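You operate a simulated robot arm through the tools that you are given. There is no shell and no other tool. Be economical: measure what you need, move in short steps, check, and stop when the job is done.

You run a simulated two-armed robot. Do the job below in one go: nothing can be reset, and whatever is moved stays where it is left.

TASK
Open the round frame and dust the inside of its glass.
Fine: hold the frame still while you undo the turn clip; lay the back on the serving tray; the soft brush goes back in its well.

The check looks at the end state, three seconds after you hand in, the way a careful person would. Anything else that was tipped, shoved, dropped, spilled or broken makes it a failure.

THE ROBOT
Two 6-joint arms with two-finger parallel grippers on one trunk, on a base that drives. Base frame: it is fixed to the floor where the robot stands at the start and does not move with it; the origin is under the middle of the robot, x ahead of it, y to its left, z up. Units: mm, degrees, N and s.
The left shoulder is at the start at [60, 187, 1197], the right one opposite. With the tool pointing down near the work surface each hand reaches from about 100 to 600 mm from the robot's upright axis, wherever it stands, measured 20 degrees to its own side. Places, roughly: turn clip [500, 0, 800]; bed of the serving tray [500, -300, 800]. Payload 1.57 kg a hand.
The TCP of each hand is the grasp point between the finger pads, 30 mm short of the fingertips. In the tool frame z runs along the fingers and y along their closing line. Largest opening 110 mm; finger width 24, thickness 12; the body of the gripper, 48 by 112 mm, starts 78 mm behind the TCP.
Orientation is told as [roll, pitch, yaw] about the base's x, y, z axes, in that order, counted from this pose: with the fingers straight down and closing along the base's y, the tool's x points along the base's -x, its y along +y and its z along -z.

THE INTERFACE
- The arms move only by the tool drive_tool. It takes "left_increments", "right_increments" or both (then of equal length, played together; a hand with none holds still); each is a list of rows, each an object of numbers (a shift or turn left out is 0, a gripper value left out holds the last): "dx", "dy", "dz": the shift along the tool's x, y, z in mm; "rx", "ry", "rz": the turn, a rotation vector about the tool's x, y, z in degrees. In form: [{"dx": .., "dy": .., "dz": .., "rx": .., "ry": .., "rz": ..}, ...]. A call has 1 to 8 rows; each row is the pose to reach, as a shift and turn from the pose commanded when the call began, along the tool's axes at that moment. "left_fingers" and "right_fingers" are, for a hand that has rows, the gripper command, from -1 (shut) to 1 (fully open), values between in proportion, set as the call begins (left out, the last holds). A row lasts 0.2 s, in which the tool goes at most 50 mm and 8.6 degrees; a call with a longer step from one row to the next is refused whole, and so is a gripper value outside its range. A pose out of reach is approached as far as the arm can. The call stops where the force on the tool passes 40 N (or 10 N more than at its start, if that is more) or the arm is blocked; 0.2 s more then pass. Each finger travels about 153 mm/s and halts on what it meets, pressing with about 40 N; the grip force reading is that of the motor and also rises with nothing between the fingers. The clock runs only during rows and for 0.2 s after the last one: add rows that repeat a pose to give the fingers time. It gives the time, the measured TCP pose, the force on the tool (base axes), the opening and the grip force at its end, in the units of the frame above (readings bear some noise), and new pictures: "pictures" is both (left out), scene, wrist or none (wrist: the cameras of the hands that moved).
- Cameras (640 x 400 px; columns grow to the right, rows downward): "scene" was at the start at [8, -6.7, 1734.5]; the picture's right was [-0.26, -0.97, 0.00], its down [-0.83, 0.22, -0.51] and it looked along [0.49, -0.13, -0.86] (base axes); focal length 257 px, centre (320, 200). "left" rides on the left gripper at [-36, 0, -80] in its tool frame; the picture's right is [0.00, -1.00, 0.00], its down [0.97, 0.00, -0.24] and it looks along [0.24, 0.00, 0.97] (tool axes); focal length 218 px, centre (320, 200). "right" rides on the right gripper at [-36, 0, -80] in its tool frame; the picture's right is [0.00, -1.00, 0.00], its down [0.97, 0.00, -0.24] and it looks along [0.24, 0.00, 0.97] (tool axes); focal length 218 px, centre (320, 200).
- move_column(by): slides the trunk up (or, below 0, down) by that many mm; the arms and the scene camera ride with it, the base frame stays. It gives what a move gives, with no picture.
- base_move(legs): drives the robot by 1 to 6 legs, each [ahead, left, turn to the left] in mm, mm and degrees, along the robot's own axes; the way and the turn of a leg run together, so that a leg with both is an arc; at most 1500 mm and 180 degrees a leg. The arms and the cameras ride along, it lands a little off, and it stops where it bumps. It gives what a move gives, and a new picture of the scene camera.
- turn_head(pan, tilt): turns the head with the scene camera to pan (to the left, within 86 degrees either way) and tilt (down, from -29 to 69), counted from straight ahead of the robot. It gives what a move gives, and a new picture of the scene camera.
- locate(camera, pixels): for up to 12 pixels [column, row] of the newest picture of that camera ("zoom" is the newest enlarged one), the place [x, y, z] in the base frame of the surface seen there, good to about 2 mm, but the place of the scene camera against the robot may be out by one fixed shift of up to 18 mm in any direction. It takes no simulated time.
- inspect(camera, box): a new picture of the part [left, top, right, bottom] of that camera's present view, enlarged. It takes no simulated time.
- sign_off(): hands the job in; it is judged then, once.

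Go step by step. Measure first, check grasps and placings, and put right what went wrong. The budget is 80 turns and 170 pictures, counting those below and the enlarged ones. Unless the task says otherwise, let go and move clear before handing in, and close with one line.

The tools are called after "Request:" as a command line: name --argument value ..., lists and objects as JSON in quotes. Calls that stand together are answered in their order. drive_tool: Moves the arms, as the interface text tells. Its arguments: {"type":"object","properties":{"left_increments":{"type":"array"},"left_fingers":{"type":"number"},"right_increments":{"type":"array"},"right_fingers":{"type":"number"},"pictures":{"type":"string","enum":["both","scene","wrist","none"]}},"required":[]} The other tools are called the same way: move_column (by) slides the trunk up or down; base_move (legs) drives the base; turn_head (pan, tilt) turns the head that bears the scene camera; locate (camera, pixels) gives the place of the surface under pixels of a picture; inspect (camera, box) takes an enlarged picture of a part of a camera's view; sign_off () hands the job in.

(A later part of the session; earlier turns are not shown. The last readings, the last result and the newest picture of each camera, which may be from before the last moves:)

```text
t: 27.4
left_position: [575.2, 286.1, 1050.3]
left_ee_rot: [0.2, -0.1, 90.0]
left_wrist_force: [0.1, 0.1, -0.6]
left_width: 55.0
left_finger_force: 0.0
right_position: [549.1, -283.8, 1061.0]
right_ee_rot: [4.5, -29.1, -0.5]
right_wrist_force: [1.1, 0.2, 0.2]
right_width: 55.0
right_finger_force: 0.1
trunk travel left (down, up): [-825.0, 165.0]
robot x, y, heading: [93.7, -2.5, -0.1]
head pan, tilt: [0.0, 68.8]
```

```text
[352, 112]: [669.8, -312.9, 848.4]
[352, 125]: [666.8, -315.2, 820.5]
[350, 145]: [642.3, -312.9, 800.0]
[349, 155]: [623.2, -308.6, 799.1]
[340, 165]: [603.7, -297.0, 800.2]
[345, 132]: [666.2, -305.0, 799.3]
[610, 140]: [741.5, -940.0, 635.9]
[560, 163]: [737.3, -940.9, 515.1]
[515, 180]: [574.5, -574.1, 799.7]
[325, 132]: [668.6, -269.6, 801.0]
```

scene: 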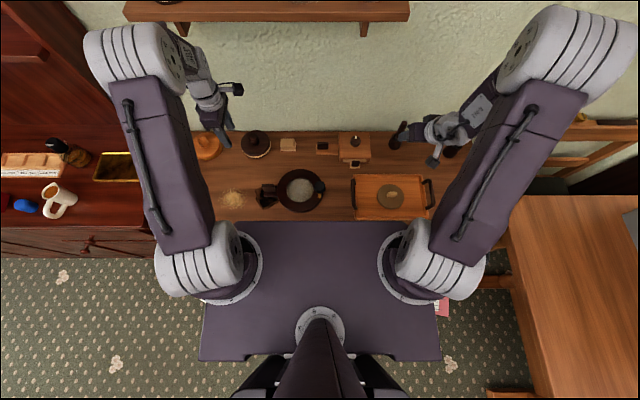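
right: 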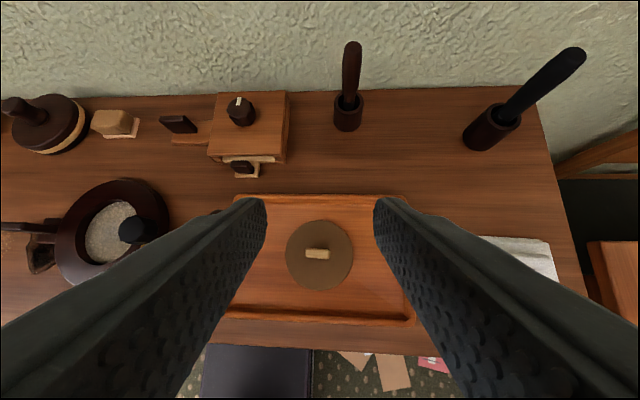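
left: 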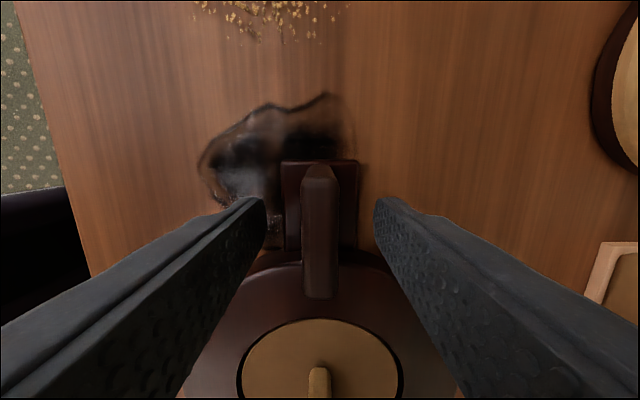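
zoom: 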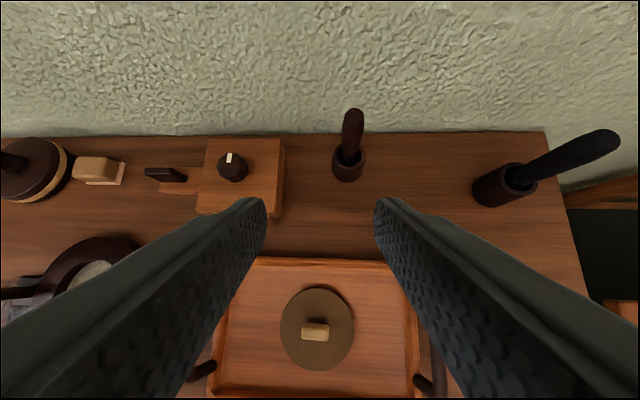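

Request:
locate --camera "zoom" --pixels '[[352, 112], [352, 125], [350, 145], [349, 155], [340, 165], [358, 165], [605, 140], [560, 163], [515, 180], [325, 132], [350, 180], [325, 120]]'

```text
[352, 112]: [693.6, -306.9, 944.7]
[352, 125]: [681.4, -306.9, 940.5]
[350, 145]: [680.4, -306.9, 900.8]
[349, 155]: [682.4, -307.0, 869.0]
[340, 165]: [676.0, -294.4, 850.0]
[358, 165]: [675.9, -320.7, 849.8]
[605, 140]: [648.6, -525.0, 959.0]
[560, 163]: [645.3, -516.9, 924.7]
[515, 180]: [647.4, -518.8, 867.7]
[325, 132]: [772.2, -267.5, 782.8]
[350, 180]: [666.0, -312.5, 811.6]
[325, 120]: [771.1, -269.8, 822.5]
```

Brush axis ≈ (688,-308), top 945, well rim 850, wall x 771. I go to a pre-grasp point along the tool axis and level the roll.

Request:
drive_tool --right_increments '[{"dx": -12, "dy": -6, "dz": 30, "rx": 1, "rz": -0.5}, {"dx": -24, "dy": -12, "dz": 60, "rx": 2, "rz": -1.1}, {"dx": -36, "dy": -18, "dz": 90, "rx": 3, "rz": -1.7}, {"dx": -48, "dy": -24, "dz": 117, "rx": 3.9, "rz": -2.2}, {"dx": -48, "dy": -24, "dz": 117, "rx": 3.9, "rz": -2.2}]' --pictures "wrist"

```text
t: 28.6
left_position: [572.9, 286.4, 1052.3]
left_ee_rot: [0.0, 0.0, 90.0]
left_wrist_force: [-0.5, 0.4, -0.2]
left_width: 54.9
left_finger_force: 0.1
right_position: [644.8, -300.7, 981.8]
right_ee_rot: [-0.5, -29.4, 2.0]
right_wrist_force: [-0.6, -0.4, 1.1]
right_width: 55.2
right_finger_force: 0.0
trunk travel left (down, up): [-825.0, 165.0]
robot x, y, heading: [94.4, -4.6, 0.0]
head pan, tilt: [0.0, 68.8]
```

right: 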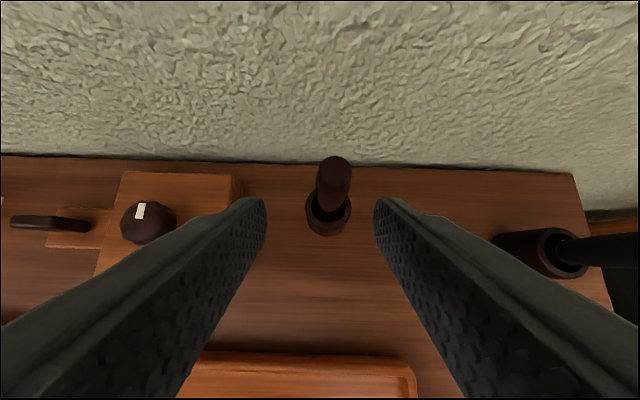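

Request:
locate --camera "right" --pixels '[[335, 165], [335, 185], [332, 200], [320, 180], [350, 180], [327, 228], [308, 210], [350, 212]]'

```text
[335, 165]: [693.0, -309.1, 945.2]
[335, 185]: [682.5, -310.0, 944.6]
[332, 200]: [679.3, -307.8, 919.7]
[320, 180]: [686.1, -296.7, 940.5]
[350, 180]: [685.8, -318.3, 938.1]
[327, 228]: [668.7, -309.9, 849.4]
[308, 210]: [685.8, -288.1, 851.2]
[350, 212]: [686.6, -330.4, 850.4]
```

I advance 82 mm along the tool axis onto the handle and then close.

Request:
drive_tool --right_increments '[{"dx": -1, "dy": -9.5, "dz": 20}, {"dx": -3, "dy": -9.5, "dz": 50}, {"dx": -3, "dy": -9.5, "dz": 70}, {"dx": -3, "dy": -9.5, "dz": 82}, {"dx": -3, "dy": -9.5, "dz": 82}]' --pictures "wrist"

```text
t: 29.8
left_position: [572.6, 287.0, 1052.3]
left_ee_rot: [0.0, 0.0, 89.9]
left_wrist_force: [0.4, -0.5, -0.4]
left_width: 55.1
left_finger_force: 0.0
right_position: [689.9, -308.4, 912.2]
right_ee_rot: [-0.6, -29.4, 2.0]
right_wrist_force: [0.3, -0.2, -0.3]
right_width: 54.8
right_finger_force: 0.0
trunk travel left (down, up): [-825.0, 165.0]
robot x, y, heading: [89.7, -0.3, 0.1]
head pan, tilt: [0.0, 68.8]
```

right: 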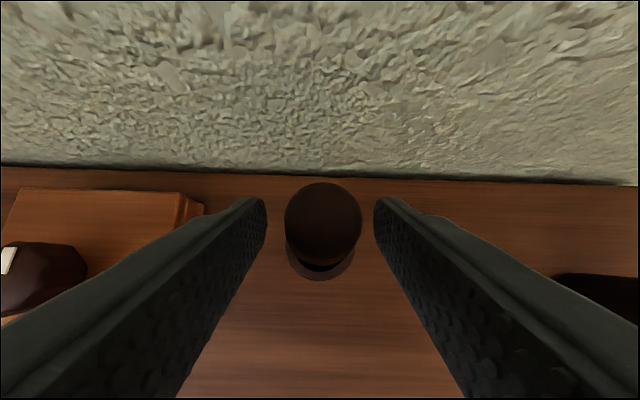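

The handle is centred between the fingers. I close and lift straight up 110 mm.

Request:
drive_tool --right_increments '[{}, {}, {}, {"dx": -7.4, "dz": -13}, {"dx": -19.6, "dz": -35}, {"dx": -37, "dz": -65}, {"dx": -54, "dz": -96}, {"dx": -54, "dz": -96}]' --right_fingers -1

Request:
inspect --camera "scene" --box '[360, 80, 460, 160]'

```text
t: 31.6
left_position: [573.0, 285.7, 1052.4]
left_ee_rot: [0.0, 0.1, 89.9]
left_wrist_force: [-0.5, -0.1, 0.3]
left_width: 55.2
left_finger_force: 0.1
right_position: [689.2, -307.0, 1023.2]
right_ee_rot: [-0.4, -29.4, 2.0]
right_wrist_force: [0.3, 0.0, -1.1]
right_width: 22.1
right_finger_force: 35.1
trunk travel left (down, up): [-825.0, 165.0]
robot x, y, heading: [88.2, -0.3, 0.1]
head pan, tilt: [0.0, 68.8]
```

scene: 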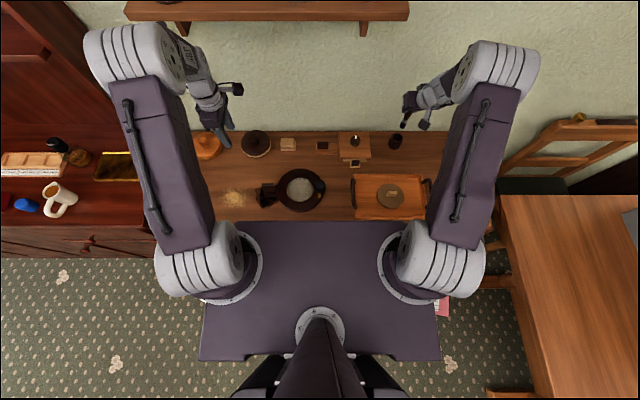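
right: 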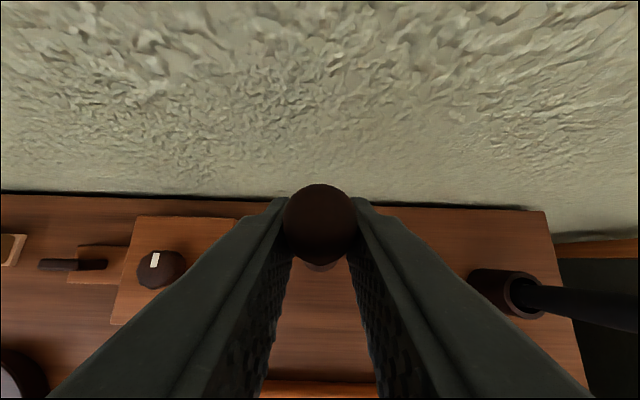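

```text
5.00 times, centred on (410, 120) of scene
```

zoom: 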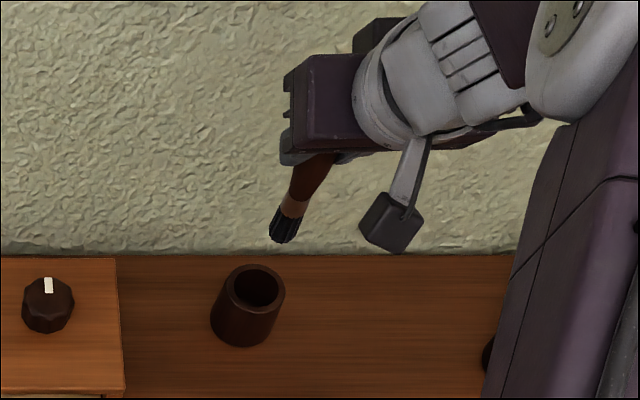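

It is a small brush with dark bristles at zoom px (285,225). I zoom in more to judge whether it is the soft one.

Request:
inspect --camera "scene" --box '[398, 108, 418, 132]'

Request:
locate --camera "zoom" --pixels '[[260, 270], [280, 200], [270, 300], [320, 100]]'

```text
16.00 times, centred on (408, 120) of scene
```

zoom: 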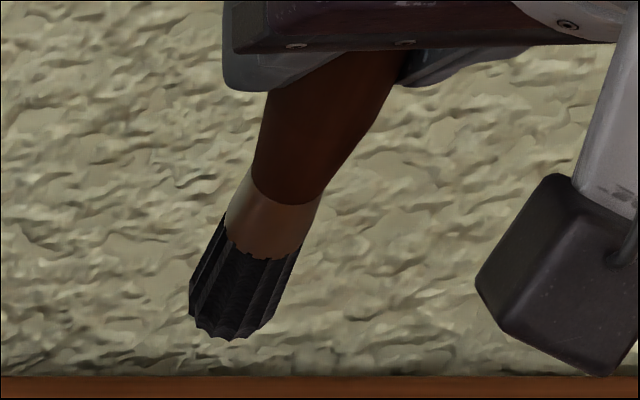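

```text
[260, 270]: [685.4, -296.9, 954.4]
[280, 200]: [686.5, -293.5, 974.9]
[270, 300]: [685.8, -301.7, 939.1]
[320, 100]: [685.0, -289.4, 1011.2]
```

The bristles are short, dark and coarse, so I doubt this is the soft brush. I put it back exactly where it was and look at the other one.

Request:
drive_tool --right_increments '[{"dx": 17, "dz": 31}, {"dx": 34, "dz": 61}, {"dx": 47, "dz": 83}, {"dx": 53.5, "dz": 95}, {"dx": 53.5, "dz": 95}]' --pictures "wrist"

```text
t: 32.8
left_position: [570.3, 287.4, 1053.0]
left_ee_rot: [-0.2, 0.0, 90.0]
left_wrist_force: [0.2, 0.7, 0.4]
left_width: 55.1
left_finger_force: 0.0
right_position: [687.9, -307.9, 915.3]
right_ee_rot: [-0.6, -29.5, 2.1]
right_wrist_force: [1.6, -0.5, 11.2]
right_width: 21.9
right_finger_force: 35.3
trunk travel left (down, up): [-825.0, 165.0]
robot x, y, heading: [91.9, -0.6, 0.0]
head pan, tilt: [0.0, 68.8]
```

right: 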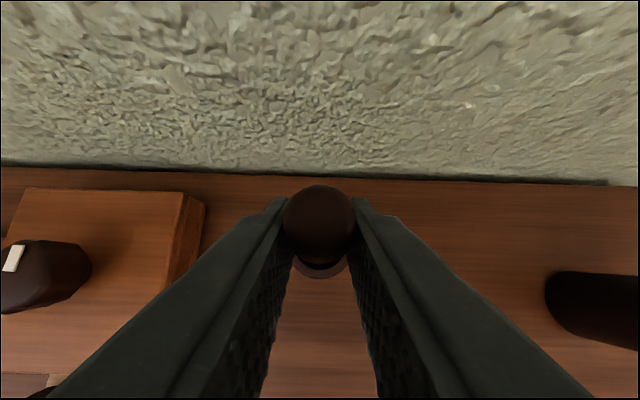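

It is seated (11 N up). I release and back out along the fingers.

Request:
drive_tool --right_increments '[{}, {}, {"dz": -40}, {"dz": -85}, {"dz": -130}, {"dz": -130, "dx": -20}]' --right_fingers 0 --pictures "wrist"

```text
t: 34.2
left_position: [572.4, 286.1, 1050.8]
left_ee_rot: [0.0, -0.1, 90.0]
left_wrist_force: [-0.5, 0.1, -0.2]
left_width: 54.9
left_finger_force: 0.1
right_position: [642.2, -309.6, 1035.2]
right_ee_rot: [-0.5, -29.4, 2.1]
right_wrist_force: [0.3, 0.6, 0.2]
right_width: 55.1
right_finger_force: 0.0
trunk travel left (down, up): [-825.0, 165.0]
robot x, y, heading: [88.3, -1.1, 0.1]
head pan, tilt: [0.0, 68.8]
```

right: 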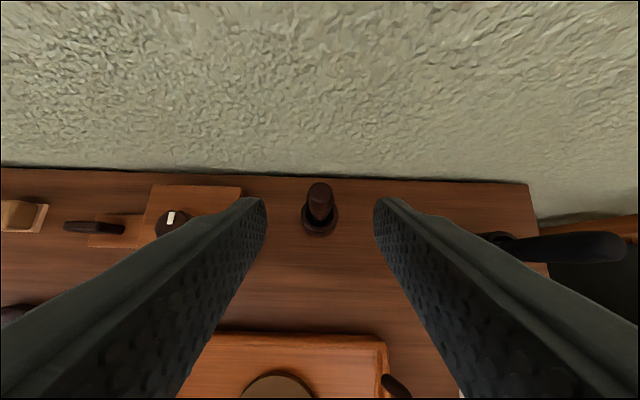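

The brown brush stands upright again. I move the right hand to a pre-grasp at the black-handled brush (648,-522).

Request:
drive_tool --right_increments '[{"dx": 9, "dy": -36}, {"dx": 18, "dy": -72}, {"dx": 27, "dy": -108}, {"dx": 36, "dy": -144}, {"dx": 45, "dy": -180}, {"dx": 54, "dy": -212}, {"dx": 54, "dy": -212}]' --right_fingers 0.4 --pictures "wrist"

```text
t: 35.8
left_position: [571.7, 287.9, 1052.7]
left_ee_rot: [0.0, 0.1, 89.9]
left_wrist_force: [-1.2, 0.0, 0.7]
left_width: 55.0
left_finger_force: 0.0
right_position: [601.3, -521.4, 1011.9]
right_ee_rot: [-0.5, -29.4, 2.1]
right_wrist_force: [-0.6, 1.0, -0.3]
right_width: 77.1
right_finger_force: 0.0
trunk travel left (down, up): [-825.0, 165.0]
robot x, y, heading: [89.3, -1.2, 0.1]
head pan, tilt: [0.0, 68.8]
```

right: 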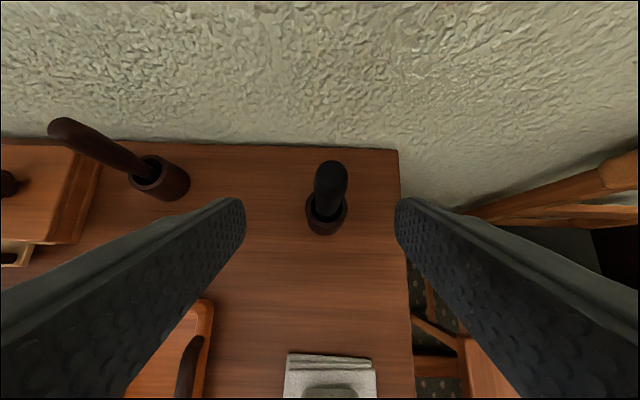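

Request:
locate --camera "right" --pixels '[[331, 168], [331, 180], [328, 205], [317, 185], [347, 185], [325, 232], [307, 213], [346, 213], [480, 212], [398, 155], [600, 170]]'

```text
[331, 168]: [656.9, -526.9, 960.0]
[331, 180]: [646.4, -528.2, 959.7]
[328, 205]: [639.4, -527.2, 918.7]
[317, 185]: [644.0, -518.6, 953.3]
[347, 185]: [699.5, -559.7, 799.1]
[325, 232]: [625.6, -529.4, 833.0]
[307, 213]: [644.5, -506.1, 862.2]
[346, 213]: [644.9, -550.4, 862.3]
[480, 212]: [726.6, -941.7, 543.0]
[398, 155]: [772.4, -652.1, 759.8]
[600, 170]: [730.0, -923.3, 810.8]
```

Handle axis ≈ (649,-527.5), rim 862. I advance 96 mm and close.

Request:
drive_tool --right_increments '[{"dy": -7.8, "dz": 20}, {"dy": -7.8, "dz": 50}, {"dy": -7.8, "dz": 80}, {"dy": -7.8, "dz": 96}, {"dy": -7.8, "dz": 96}]' --pictures "wrist"

```text
t: 37.0
left_position: [572.0, 286.5, 1051.3]
left_ee_rot: [-0.1, 0.1, 90.0]
left_wrist_force: [0.2, -0.3, -0.2]
left_width: 54.9
left_finger_force: 0.0
right_position: [649.4, -528.7, 928.8]
right_ee_rot: [-0.5, -29.4, 2.0]
right_wrist_force: [-0.2, 0.2, 0.1]
right_width: 76.9
right_finger_force: 0.1
trunk travel left (down, up): [-825.0, 165.0]
robot x, y, heading: [93.3, -2.1, 0.0]
head pan, tilt: [0.0, 68.8]
```

right: 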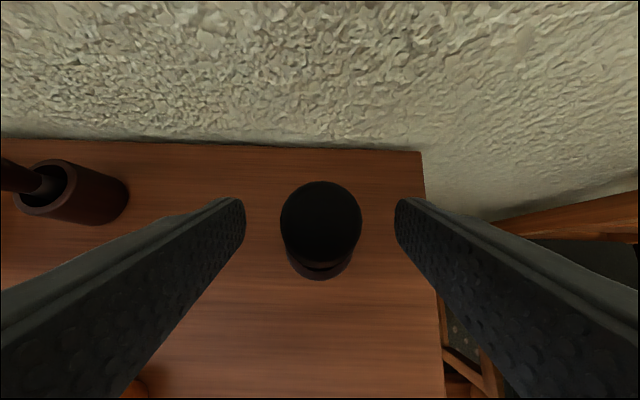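

Request:
drive_tool --right_increments '[{}, {}, {}, {"dx": -7.4, "dz": -13}, {"dx": -19.6, "dz": -35}, {"dx": -39, "dz": -70}, {"dx": -59, "dz": -104.5}, {"dx": -59, "dz": -104.5}]' --right_fingers -1

```text
t: 38.8
left_position: [573.3, 285.7, 1052.6]
left_ee_rot: [0.0, 0.0, 90.0]
left_wrist_force: [0.5, 0.1, 0.0]
left_width: 54.9
left_finger_force: 0.0
right_position: [649.5, -529.2, 1047.4]
right_ee_rot: [-0.5, -29.4, 1.9]
right_wrist_force: [0.4, 0.0, 0.0]
right_width: 23.6
right_finger_force: 35.7
trunk travel left (down, up): [-825.0, 165.0]
robot x, y, heading: [94.5, -1.3, -0.0]
head pan, tilt: [0.0, 68.8]
```

scene: 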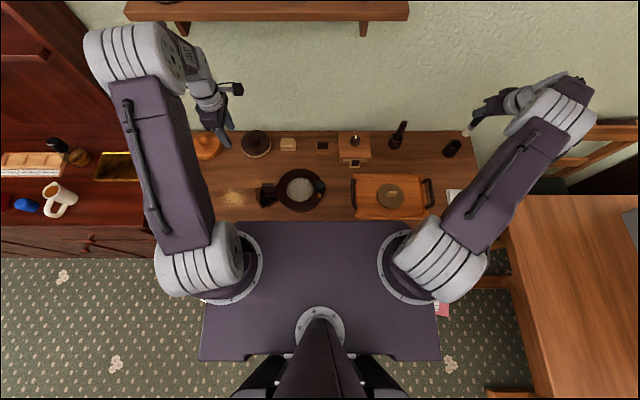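
right: 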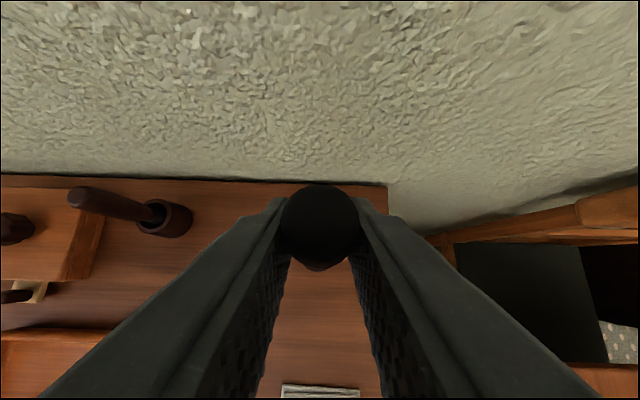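

Request:
inspect --camera "scene" --box '[455, 105, 505, 145]'

Request:
locate --camera "zoom" --pixels '[[130, 280], [180, 230], [140, 300], [240, 170]]'

```text
10.00 times, centred on (480, 125) of scene
```

zoom: 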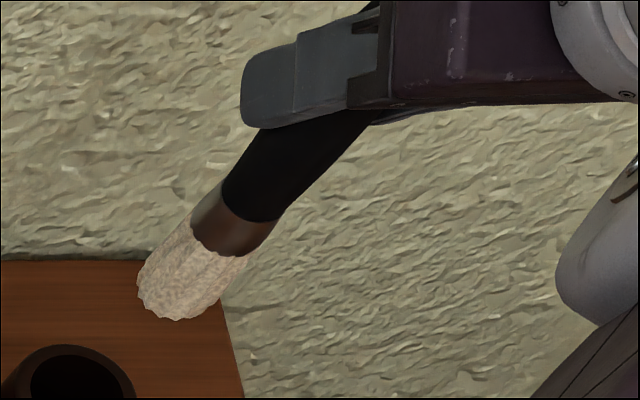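

```text
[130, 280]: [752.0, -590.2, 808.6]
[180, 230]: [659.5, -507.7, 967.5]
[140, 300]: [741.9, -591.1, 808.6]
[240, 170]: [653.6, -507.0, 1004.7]
```

Pale fluffy bristles: this is the soft brush. I measure the bristle tip and the glass.

Request:
locate --camera "zoom" --pixels '[[180, 312], [165, 300], [200, 270], [230, 235], [330, 60]]'

Request:
locate --camera "scene" --pixels '[[300, 190], [288, 190], [311, 193], [300, 180], [301, 202], [300, 175], [282, 180], [320, 186], [390, 190], [300, 207]]'

Request:
inspect --camera "scene" --box '[250, 160, 340, 220]'

```text
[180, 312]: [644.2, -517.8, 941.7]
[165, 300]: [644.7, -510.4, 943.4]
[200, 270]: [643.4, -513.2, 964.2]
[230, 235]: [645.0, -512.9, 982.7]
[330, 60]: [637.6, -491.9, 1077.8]
```

```text
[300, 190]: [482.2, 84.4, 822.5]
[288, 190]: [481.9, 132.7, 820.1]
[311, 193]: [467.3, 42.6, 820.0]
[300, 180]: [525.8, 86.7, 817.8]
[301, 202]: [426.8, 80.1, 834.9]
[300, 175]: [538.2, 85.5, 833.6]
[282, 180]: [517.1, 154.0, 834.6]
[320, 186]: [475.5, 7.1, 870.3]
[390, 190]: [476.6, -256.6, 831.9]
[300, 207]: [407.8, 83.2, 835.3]
```

```text
6.67 times, centred on (295, 190) of scene
```

zoom: 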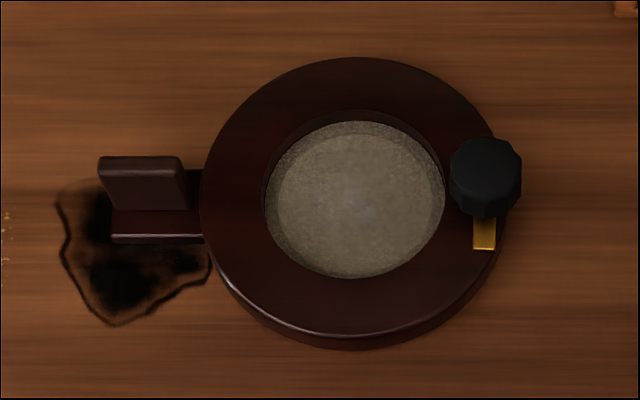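

Glass lies at about z 812.5 and the bristle tip is ~114 mm below the TCP. I carry the brush toward the frame while the left hand approaches the frame handle tilted outward, to hold it steady during dusting.

Request:
drive_tool --left_increments '[{"dx": 10, "dy": 13, "dz": 13, "ry": 5}, {"dx": 20, "dy": 27, "dz": 26, "ry": 10}, {"dx": 30, "dy": 40, "dz": 39, "ry": 15}, {"dx": 40, "dy": 53, "dz": 52, "ry": 20}, {"dx": 50, "dy": 66, "dz": 65, "ry": 25}, {"dx": 60, "dy": 80, "dz": 78, "ry": 30}, {"dx": 71, "dy": 93, "dz": 92, "ry": 35}]' --right_increments '[{"dx": 10, "dy": 47, "dz": -5.6}, {"dx": 20, "dy": 94, "dz": -11.3}, {"dx": 30, "dy": 141, "dz": -17}, {"dx": 40, "dy": 188, "dz": -22.6}, {"dx": 50, "dy": 235, "dz": -28.2}, {"dx": 60, "dy": 282, "dz": -33.9}, {"dx": 70, "dy": 329, "dz": -39.5}]'

```text
t: 40.4
left_position: [478.3, 217.9, 959.8]
left_ee_rot: [-0.1, 35.2, 90.0]
left_wrist_force: [0.8, 0.7, 0.4]
left_width: 55.2
left_finger_force: 0.0
right_position: [559.1, -215.5, 1049.9]
right_ee_rot: [0.2, -29.2, 2.1]
right_wrist_force: [0.8, 0.2, -1.2]
right_width: 23.5
right_finger_force: 36.0
right hand out of reach, approached as far as the arm can: row 7
trunk travel left (down, up): [-825.0, 165.0]
robot x, y, heading: [92.6, 2.3, 0.0]
head pan, tilt: [0.0, 68.8]
```

scene: 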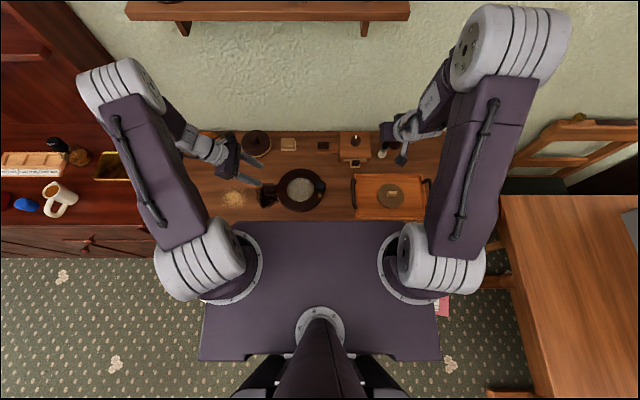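
right: 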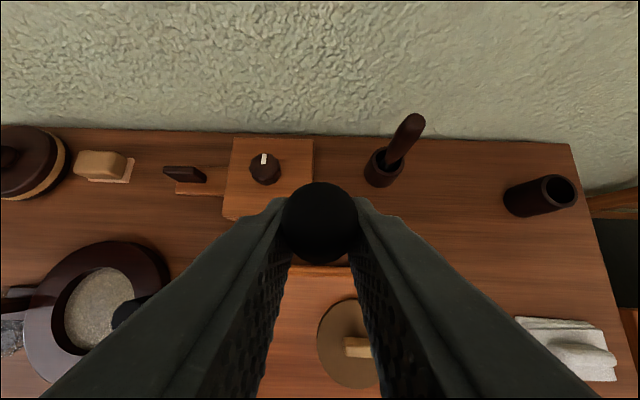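
left: 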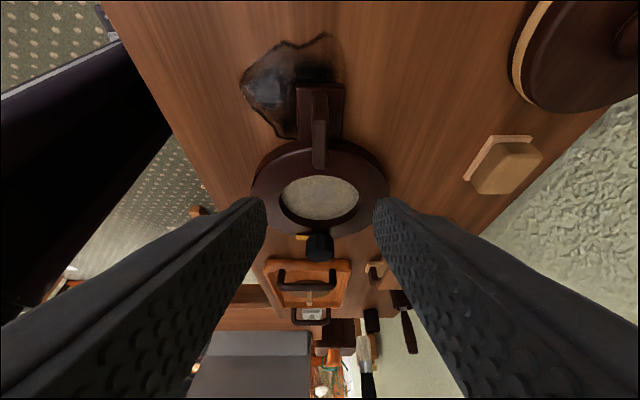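

The left hand tilts fine, but the right wrist needs more extension for this tilt. I drive back to the starting place (94 mm).

Request:
base_move --legs '[[-95, 0, 0]]'

```text
t: 41.6
left_position: [385.3, 216.2, 960.4]
left_ee_rot: [0.2, 35.0, 90.0]
left_wrist_force: [-0.3, 0.3, -0.3]
left_width: 55.2
left_finger_force: 0.0
right_position: [467.3, -218.5, 1048.1]
right_ee_rot: [0.2, -29.1, 2.1]
right_wrist_force: [-0.2, 0.5, 0.4]
right_width: 23.6
right_finger_force: 35.5
trunk travel left (down, up): [-825.0, 165.0]
robot x, y, heading: [-5.9, 0.1, 0.1]
head pan, tilt: [0.0, 68.8]
```

scene: 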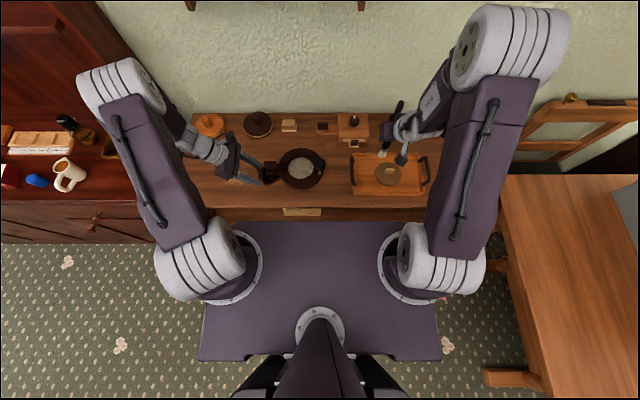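

Now the left hand goes onto the handle, and the right carries the brush above the glass.

Request:
drive_tool --left_increments '[{"dx": -10, "dy": -32}, {"dx": -20, "dy": -64, "dz": 10}, {"dx": -40, "dy": -95, "dz": 40}, {"dx": -40, "dy": -95, "dz": 70}, {"dx": -40, "dy": -95, "dz": 100}, {"dx": -40, "dy": -95, "dz": 103}, {"dx": -40, "dy": -95, "dz": 103}]' --right_increments '[{"dx": -2, "dy": 42, "dz": 4}, {"dx": -4, "dy": 84, "dz": 8}, {"dx": -6, "dy": 126, "dz": 12}, {"dx": -7, "dy": 168, "dz": 16}, {"dx": -8, "dy": 210, "dz": 20}, {"dx": -9, "dy": 252, "dz": 24}, {"dx": -11, "dy": 291, "dz": 27}]'

```text
t: 43.2
left_position: [479.9, 188.9, 852.4]
left_ee_rot: [-0.1, 35.0, 90.1]
left_wrist_force: [0.0, 0.4, -1.3]
left_width: 55.1
left_finger_force: 0.1
right_position: [464.9, -218.3, 1049.2]
right_ee_rot: [0.3, -29.2, 2.1]
right_wrist_force: [0.9, -0.3, 0.0]
right_width: 23.4
right_finger_force: 36.1
right hand out of reach, approached as far as the arm can: row 1, 2, 3, 4, 5, 6, 7
trunk travel left (down, up): [-825.0, 165.0]
robot x, y, heading: [-4.9, -0.3, -0.1]
head pan, tilt: [0.0, 68.8]
```

scene: 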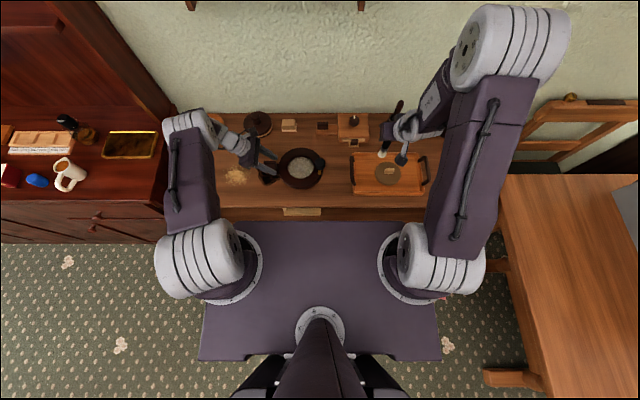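
right: 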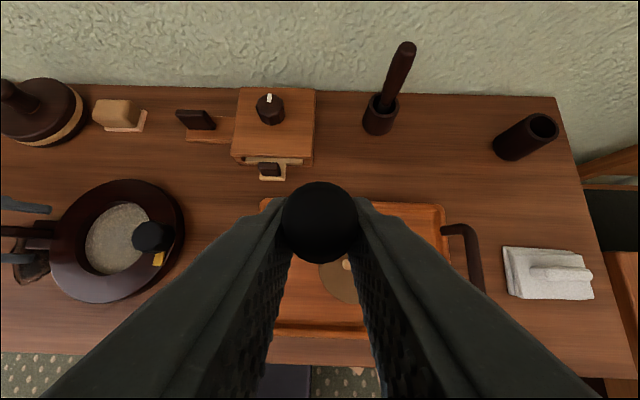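
left: 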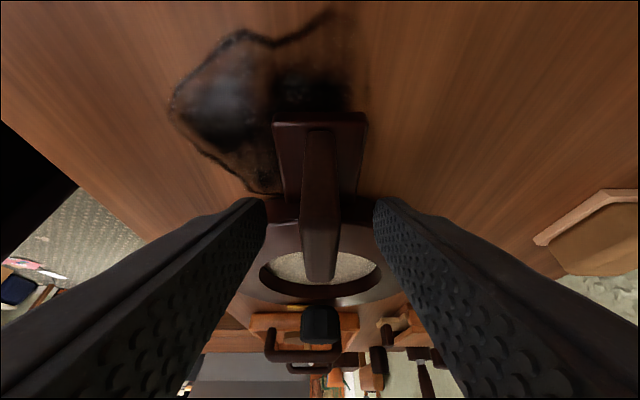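

The left hand straddles the handle again; the right arm has stalled near a wrist singularity. I close the left grip and probe the right command state with a small step back.

Request:
drive_tool --left_increments '[{}, {}, {}]' --right_increments '[{"dy": -20}, {"dy": -40}, {"dy": -40}]' --left_fingers -1 --pictures "none"

```text
t: 44.0
left_position: [478.8, 189.6, 854.0]
left_ee_rot: [0.0, 35.1, 90.0]
left_wrist_force: [0.5, -0.7, -0.3]
left_width: 12.8
left_finger_force: 29.6
right_position: [466.6, -257.0, 1045.4]
right_ee_rot: [0.2, -29.2, 2.0]
right_wrist_force: [0.1, 0.6, -0.6]
right_width: 23.3
right_finger_force: 36.0
trunk travel left (down, up): [-825.0, 165.0]
robot x, y, heading: [-3.9, -2.9, 0.1]
head pan, tilt: [0.0, 68.8]
```

The command follows the measured pose. I yaw the right hand +56° about the vertical, keeping the brush upright, to get clear of the singularity.

Request:
drive_tool --right_increments '[{"rx": -3.4, "rz": -6.1}, {"rx": -6.9, "rz": -12.2}, {"rx": -10.3, "rz": -18.3}, {"rx": -13.7, "rz": -24.4}, {"rx": -17.2, "rz": -30.5}, {"rx": -20.6, "rz": -36.6}, {"rx": -24, "rz": -42.7}, {"rx": -27.4, "rz": -48.8}]' --pictures "scene"

```text
t: 45.8
left_position: [480.0, 188.8, 854.6]
left_ee_rot: [0.1, 34.9, 90.0]
left_wrist_force: [0.0, 0.3, 0.7]
left_width: 13.1
left_finger_force: 29.9
right_position: [465.4, -259.2, 1043.9]
right_ee_rot: [0.3, -29.4, 58.1]
right_wrist_force: [0.1, -0.4, 0.1]
right_width: 23.7
right_finger_force: 35.9
trunk travel left (down, up): [-825.0, 165.0]
robot x, y, heading: [-3.9, -1.4, 0.1]
head pan, tilt: [0.0, 68.8]
```

scene: 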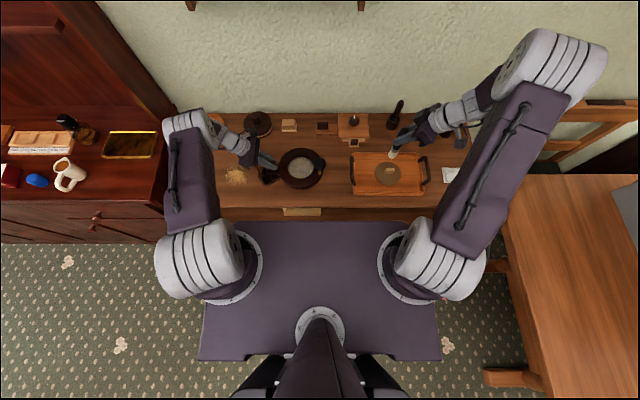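

That works. I now move the brush over the frame centre at the safe height.

Request:
drive_tool --right_increments '[{"dx": -30.7, "dy": 20.6, "dz": 19.3}, {"dx": -61.4, "dy": 41.3, "dz": 38.6}, {"dx": -92, "dy": 61.9, "dz": 57.8}, {"dx": -122.8, "dy": 82.5, "dz": 77.1}, {"dx": -153.4, "dy": 103, "dz": 96.4}, {"dx": -184, "dy": 123.8, "dz": 115.7}, {"dx": -214.8, "dy": 144.4, "dz": 135}, {"dx": -245.5, "dy": 165, "dz": 154.2}]'

```text
t: 47.6
left_position: [478.9, 189.7, 854.4]
left_ee_rot: [0.0, 35.1, 89.9]
left_wrist_force: [0.5, -0.3, 0.0]
left_width: 12.6
left_finger_force: 29.8
right_position: [479.6, 75.3, 1030.9]
right_ee_rot: [0.2, -29.4, 58.0]
right_wrist_force: [-0.3, 0.4, -0.7]
right_width: 23.4
right_finger_force: 36.1
trunk travel left (down, up): [-825.0, 165.0]
robot x, y, heading: [-2.4, -2.0, -0.3]
head pan, tilt: [0.0, 68.8]
```

scene: 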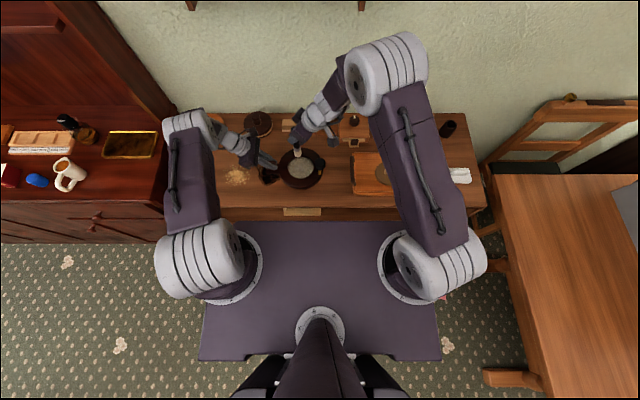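
right: 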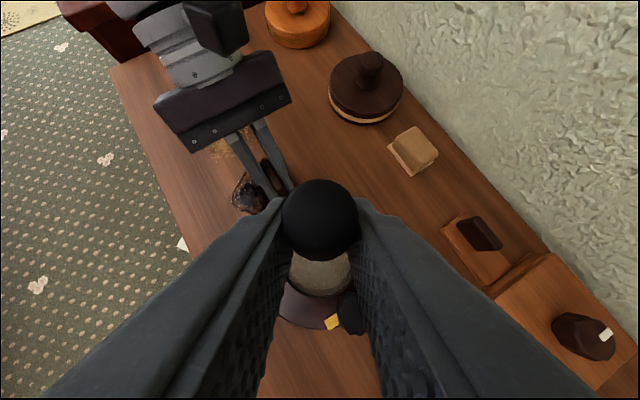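

The brush hangs over the frame. I check its tip position from the scene and left cameras.

Request:
inspect --camera "scene" --box '[260, 130, 345, 200]'

Request:
inspect --camera "left" --box '[200, 180, 440, 400]'

```text
5.71 times, centred on (302, 165) of scene
```

zoom: 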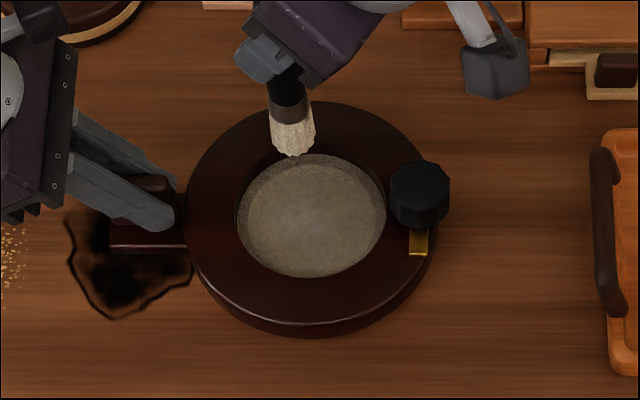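

```text
1.82 times, centred on (320, 290) of left
```

zoom: 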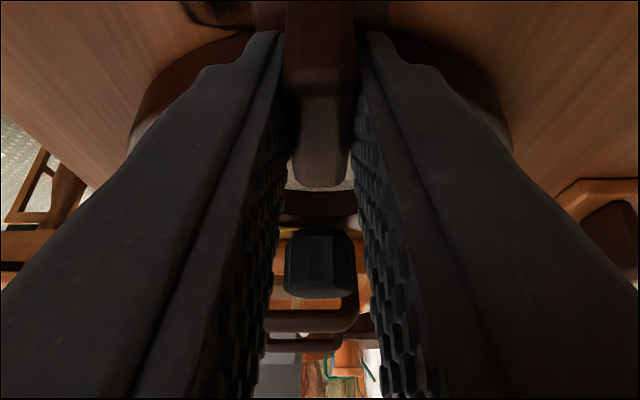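

I lower the brush vertically to z≈935, just above the glass.

Request:
drive_tool --right_increments '[{"dx": 18, "dz": 32}, {"dx": 36, "dz": 64}, {"dx": 47, "dz": 83.5}, {"dx": 47, "dz": 83.5}]' --pictures "none"

Request:
inspect --camera "scene" --box '[265, 130, 340, 200]'

Request:
locate --camera "zoom" --pixels '[[330, 250], [300, 240], [320, 300], [250, 250]]'

```text
t: 48.6
left_position: [479.3, 189.3, 853.9]
left_ee_rot: [0.0, 34.9, 89.9]
left_wrist_force: [0.2, 0.3, 1.1]
left_width: 12.9
left_finger_force: 29.3
right_position: [480.4, 74.7, 935.4]
right_ee_rot: [0.2, -29.3, 57.8]
right_wrist_force: [-0.9, 0.0, -1.1]
right_width: 23.4
right_finger_force: 35.5
trunk travel left (down, up): [-825.0, 165.0]
robot x, y, heading: [-2.5, 1.8, 0.2]
head pan, tilt: [0.0, 68.8]
```

```text
5.71 times, centred on (302, 165) of scene
```

zoom: 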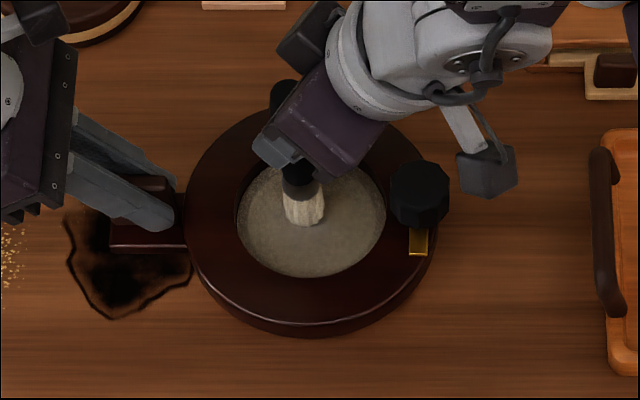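

```text
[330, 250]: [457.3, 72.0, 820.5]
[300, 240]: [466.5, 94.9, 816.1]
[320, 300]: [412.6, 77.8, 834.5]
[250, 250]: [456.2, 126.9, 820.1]
```

The bristles are inside the ring, just above the glass. I step down 5 mm and read the force.

Request:
drive_tool --right_increments '[{"dx": 1.2, "dz": 2.2}, {"dx": 2.5, "dz": 4.4}, {"dx": 2.5, "dz": 4.4}]' --pictures "none"

Request:
drive_tool --right_increments '[{"dx": 0.5, "dz": 0.9}, {"dx": 1, "dz": 1.7}, {"dx": 1, "dz": 1.7}]' --pictures "none"

```text
t: 49.4
left_position: [478.7, 188.2, 854.1]
left_ee_rot: [0.0, 35.0, 90.0]
left_wrist_force: [3.9, -0.1, -11.3]
left_width: 12.5
left_finger_force: 29.5
right_position: [480.4, 76.9, 933.0]
right_ee_rot: [0.1, -29.7, 58.0]
right_wrist_force: [-0.4, -2.3, 26.8]
right_width: 23.3
right_finger_force: 35.7
trunk travel left (down, up): [-825.0, 165.0]
robot x, y, heading: [-4.9, -1.7, -0.1]
head pan, tilt: [0.0, 68.8]
```

```text
t: 50.2
left_position: [478.3, 189.8, 853.7]
left_ee_rot: [0.0, 35.0, 90.0]
left_wrist_force: [0.7, 0.1, -12.3]
left_width: 12.7
left_finger_force: 29.3
right_position: [478.7, 74.9, 929.7]
right_ee_rot: [0.1, -29.5, 58.1]
right_wrist_force: [4.3, 1.1, 26.3]
right_width: 23.5
right_finger_force: 35.8
trunk travel left (down, up): [-825.0, 165.0]
robot x, y, heading: [-4.1, -1.6, 0.1]
head pan, tilt: [0.0, 68.8]
```

Contact is made at about 26 N; I ease up 3 mm for a light touch.

Request:
drive_tool --right_increments '[{"dx": -1.5, "dz": -2.6}, {"dx": -1.5, "dz": -2.6}]' --pictures "none"

```text
t: 50.8
left_position: [478.3, 188.9, 854.4]
left_ee_rot: [0.1, 35.0, 89.9]
left_wrist_force: [-1.6, -0.4, 0.4]
left_width: 12.9
left_finger_force: 29.9
right_position: [477.4, 73.7, 930.7]
right_ee_rot: [0.3, -29.1, 57.9]
right_wrist_force: [1.2, 0.1, 1.3]
right_width: 23.5
right_finger_force: 36.0
trunk travel left (down, up): [-825.0, 165.0]
robot x, y, heading: [-0.4, 0.7, 0.1]
head pan, tilt: [0.0, 68.8]
```

The touch is light now. I sweep a first circle of radius ~14 mm, pressed 2 mm lower.

Request:
drive_tool --right_increments '[{"dx": -4.0, "dy": -12.9, "dz": 4.55}, {"dx": -9.55, "dy": -4.24, "dz": 7.67}, {"dx": -7.89, "dy": 6.36, "dz": 6.73}, {"dx": -0.31, "dy": 12.72, "dz": 2.47}, {"dx": 8.93, "dy": 10.81, "dz": -2.73}, {"dx": 14.47, "dy": 2.12, "dz": -5.85}, {"dx": 12.8, "dy": -8.48, "dz": -4.92}, {"dx": 5.23, "dy": -14.84, "dz": -0.65}]' --pictures "none"

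Request:
inspect --camera "scene" --box '[265, 130, 340, 200]'

```text
t: 52.6
left_position: [479.0, 189.0, 853.8]
left_ee_rot: [-0.1, 35.1, 90.0]
left_wrist_force: [1.9, 1.1, 0.2]
left_width: 12.7
left_finger_force: 29.4
right_position: [489.3, 62.0, 929.9]
right_ee_rot: [0.1, -29.5, 58.0]
right_wrist_force: [-2.6, -2.7, 9.9]
right_width: 23.3
right_finger_force: 36.1
trunk travel left (down, up): [-825.0, 165.0]
robot x, y, heading: [-3.4, 2.2, 0.1]
head pan, tilt: [0.0, 68.8]
```

```text
5.71 times, centred on (302, 165) of scene
```

zoom: 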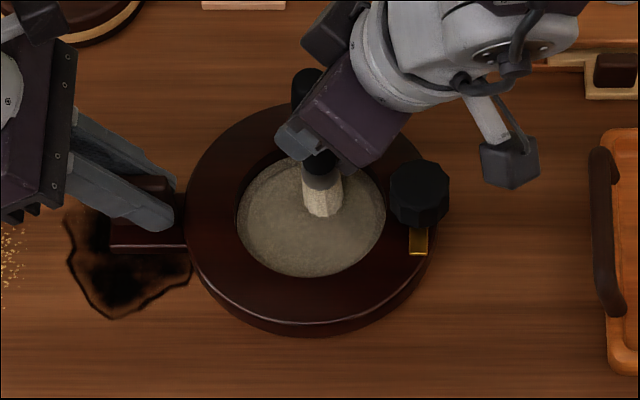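

Contact is steady at ~10 N. I sweep the outer circle (radius 29 mm), first half.

Request:
drive_tool --right_increments '[{"dx": 2.91, "dy": -14.47, "dz": -1.64}, {"dx": -10.16, "dy": -13.94, "dz": 5.72}, {"dx": -21.25, "dy": -5.99, "dz": 11.96}, {"dx": -27.39, "dy": 7.26, "dz": 15.42}, {"dx": -26.93, "dy": 22.26, "dz": 15.16}, {"dx": -20.0, "dy": 34.98, "dz": 11.26}, {"dx": -8.45, "dy": 42.03, "dz": 4.76}, {"dx": 4.62, "dy": 41.5, "dz": -2.6}]' --pictures "none"

Request:
inspect --camera "scene" --box '[265, 130, 340, 200]'

```text
t: 54.4
left_position: [478.8, 189.8, 853.9]
left_ee_rot: [0.0, 35.0, 89.9]
left_wrist_force: [0.8, 2.0, 0.5]
left_width: 12.6
left_finger_force: 29.5
right_position: [450.4, 78.4, 929.6]
right_ee_rot: [0.2, -29.4, 58.0]
right_wrist_force: [0.6, 0.8, 3.0]
right_width: 23.1
right_finger_force: 35.5
trunk travel left (down, up): [-825.0, 165.0]
robot x, y, heading: [-3.9, -0.9, 0.0]
head pan, tilt: [0.0, 68.8]
```

```text
5.71 times, centred on (302, 165) of scene
```

zoom: 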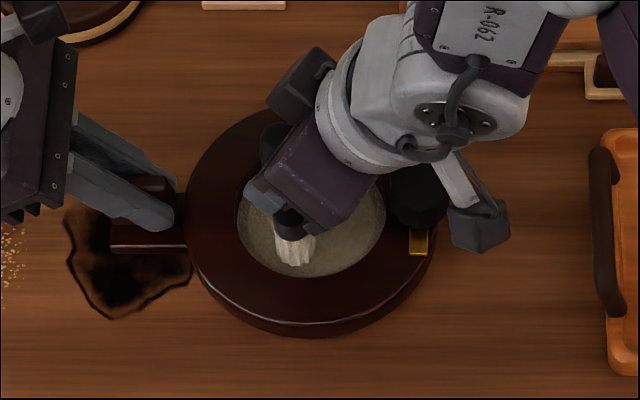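

The brush is at the near-left part with light contact. I do the second half, 1 mm lower.

Request:
drive_tool --right_increments '[{"dx": 11.58, "dy": -7.95, "dz": -5.37}, {"dx": 17.71, "dy": -21.2, "dz": -8.83}, {"dx": 17.25, "dy": -36.2, "dz": -8.57}, {"dx": 10.32, "dy": -48.9, "dz": -4.67}, {"dx": -1.23, "dy": -55.97, "dz": 1.83}, {"dx": -14.3, "dy": -55.44, "dz": 9.19}, {"dx": -25.38, "dy": -47.49, "dz": 15.43}, {"dx": -31.5, "dy": -34.24, "dz": 18.9}]' --pictures "none"

Request:
inspect --camera "scene" --box '[265, 130, 340, 200]'

```text
t: 56.2
left_position: [477.9, 189.1, 853.9]
left_ee_rot: [-0.1, 35.1, 90.1]
left_wrist_force: [0.2, 5.5, -1.9]
left_width: 13.1
left_finger_force: 30.0
right_position: [499.4, 92.7, 929.0]
right_ee_rot: [0.1, -29.4, 58.0]
right_wrist_force: [3.3, -2.9, 10.3]
right_width: 23.5
right_finger_force: 35.2
trunk travel left (down, up): [-825.0, 165.0]
robot x, y, heading: [-6.4, 0.8, -0.2]
head pan, tilt: [0.0, 68.8]
```

```text
5.71 times, centred on (302, 165) of scene
```

zoom: 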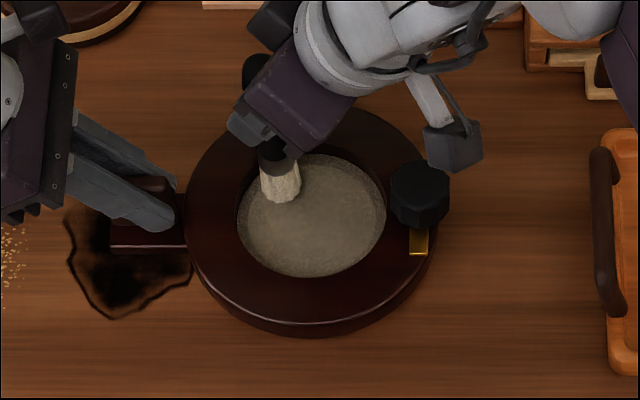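

Request:
inspect --camera "scene" --box '[285, 152, 320, 182]'

```text
13.33 times, centred on (302, 167) of scene
```

zoom: 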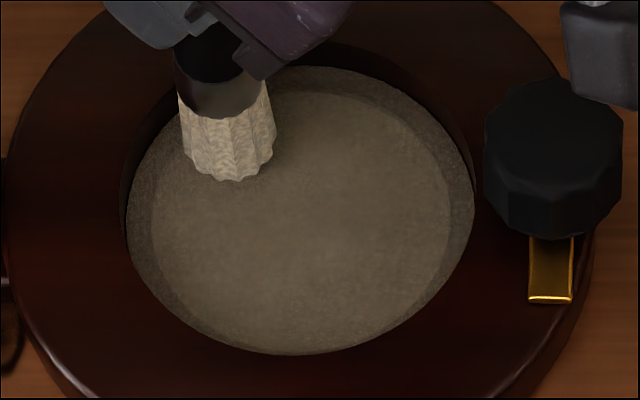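

The dust looks somewhat thinner and browner. I make another pass with circles of radius 21 and 30.

Request:
drive_tool --right_increments '[{"dx": 6.79, "dy": 1.8, "dz": -3.82}, {"dx": 9.1, "dy": 17.65, "dz": -5.12}, {"dx": 20.5, "dy": 26.98, "dz": -11.54}, {"dx": 34.32, "dy": 24.33, "dz": -19.32}, {"dx": 42.45, "dy": 11.24, "dz": -23.9}, {"dx": 40.14, "dy": -4.61, "dz": -22.59}, {"dx": 28.73, "dy": -13.95, "dz": -16.17}, {"dx": 14.92, "dy": -11.29, "dz": -8.4}]' --pictures "none"

Request:
drive_tool --right_increments '[{"dx": -4.39, "dy": -8.06, "dz": 2.47}, {"dx": -16.24, "dy": 10.94, "dz": 9.14}, {"dx": -12.84, "dy": 33.97, "dz": 7.23}, {"dx": 3.72, "dy": 47.57, "dz": -2.09}, {"dx": 23.79, "dy": 43.67, "dz": -13.39}, {"dx": 35.64, "dy": 24.68, "dz": -20.06}, {"dx": 32.24, "dy": 1.64, "dz": -18.15}, {"dx": 15.69, "dy": -11.96, "dz": -8.83}]' --pictures "none"

Request:
inspect --camera "scene" --box '[285, 152, 320, 182]'

```text
t: 58.0
left_position: [478.5, 189.3, 854.5]
left_ee_rot: [-0.1, 35.0, 90.0]
left_wrist_force: [1.1, 2.6, -7.2]
left_width: 13.1
left_finger_force: 29.3
right_position: [500.3, 71.5, 929.0]
right_ee_rot: [0.0, -29.4, 57.9]
right_wrist_force: [-1.9, -5.5, 17.9]
right_width: 23.2
right_finger_force: 35.2
trunk travel left (down, up): [-825.0, 165.0]
robot x, y, heading: [-3.2, -1.2, 0.3]
head pan, tilt: [0.0, 68.8]
```

```text
t: 59.8
left_position: [479.1, 189.4, 854.3]
left_ee_rot: [-0.1, 35.0, 90.0]
left_wrist_force: [2.0, 0.1, -2.0]
left_width: 12.5
left_finger_force: 29.8
right_position: [501.6, 50.1, 928.5]
right_ee_rot: [0.2, -29.4, 57.8]
right_wrist_force: [-2.6, -1.8, 8.8]
right_width: 23.1
right_finger_force: 34.8
trunk travel left (down, up): [-825.0, 165.0]
robot x, y, heading: [-6.4, 1.7, 0.2]
head pan, tilt: [0.0, 68.8]
```

```text
13.33 times, centred on (302, 167) of scene
```

zoom: 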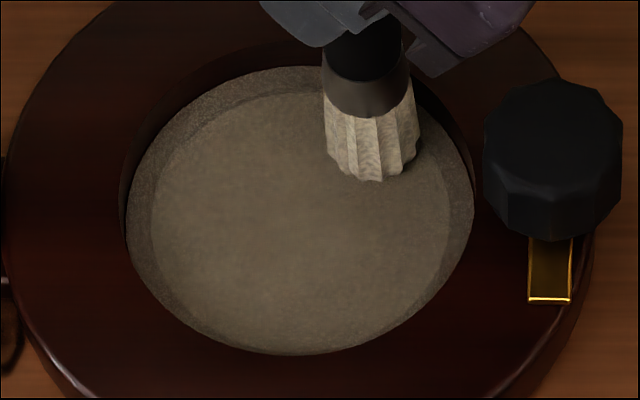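

I lift the brush back to the earlier high pose, to compare the glass with the earlier picture.

Request:
drive_tool --right_increments '[{"dx": -14.7, "dz": -26}, {"dx": -36, "dy": 15, "dz": -55}, {"dx": -58.8, "dy": 31, "dz": -83.9}, {"dx": -58.8, "dy": 31, "dz": -83.9}]' --pictures "none"

Request:
inspect --camera "scene" --box '[260, 130, 345, 200]'

Request:
inspect --camera "scene" --box '[285, 152, 320, 182]'

```text
t: 60.8
left_position: [479.6, 190.0, 853.8]
left_ee_rot: [-0.1, 35.0, 90.0]
left_wrist_force: [-0.8, 1.5, 2.1]
left_width: 12.9
left_finger_force: 29.8
right_position: [479.9, 74.0, 1030.0]
right_ee_rot: [0.2, -29.4, 57.9]
right_wrist_force: [0.3, -0.7, 0.3]
right_width: 23.5
right_finger_force: 35.8
trunk travel left (down, up): [-825.0, 165.0]
robot x, y, heading: [-1.9, 2.3, -0.0]
head pan, tilt: [0.0, 68.8]
```

```text
5.71 times, centred on (302, 165) of scene
```

zoom: 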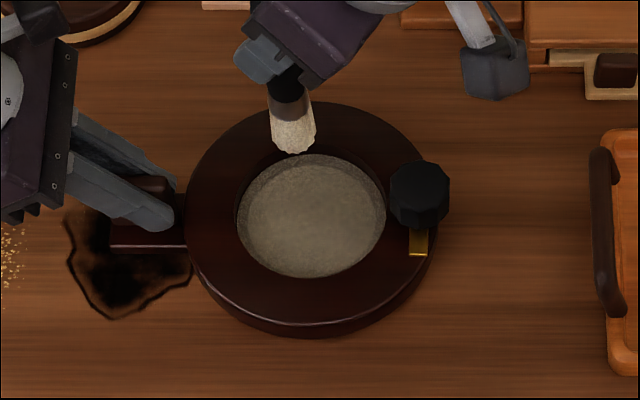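

```text
13.33 times, centred on (302, 167) of scene
```

zoom: 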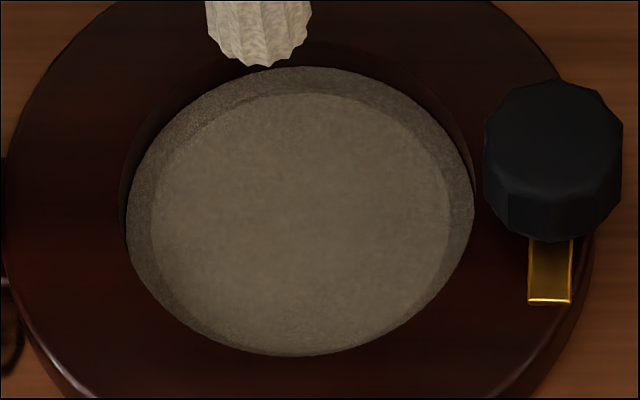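

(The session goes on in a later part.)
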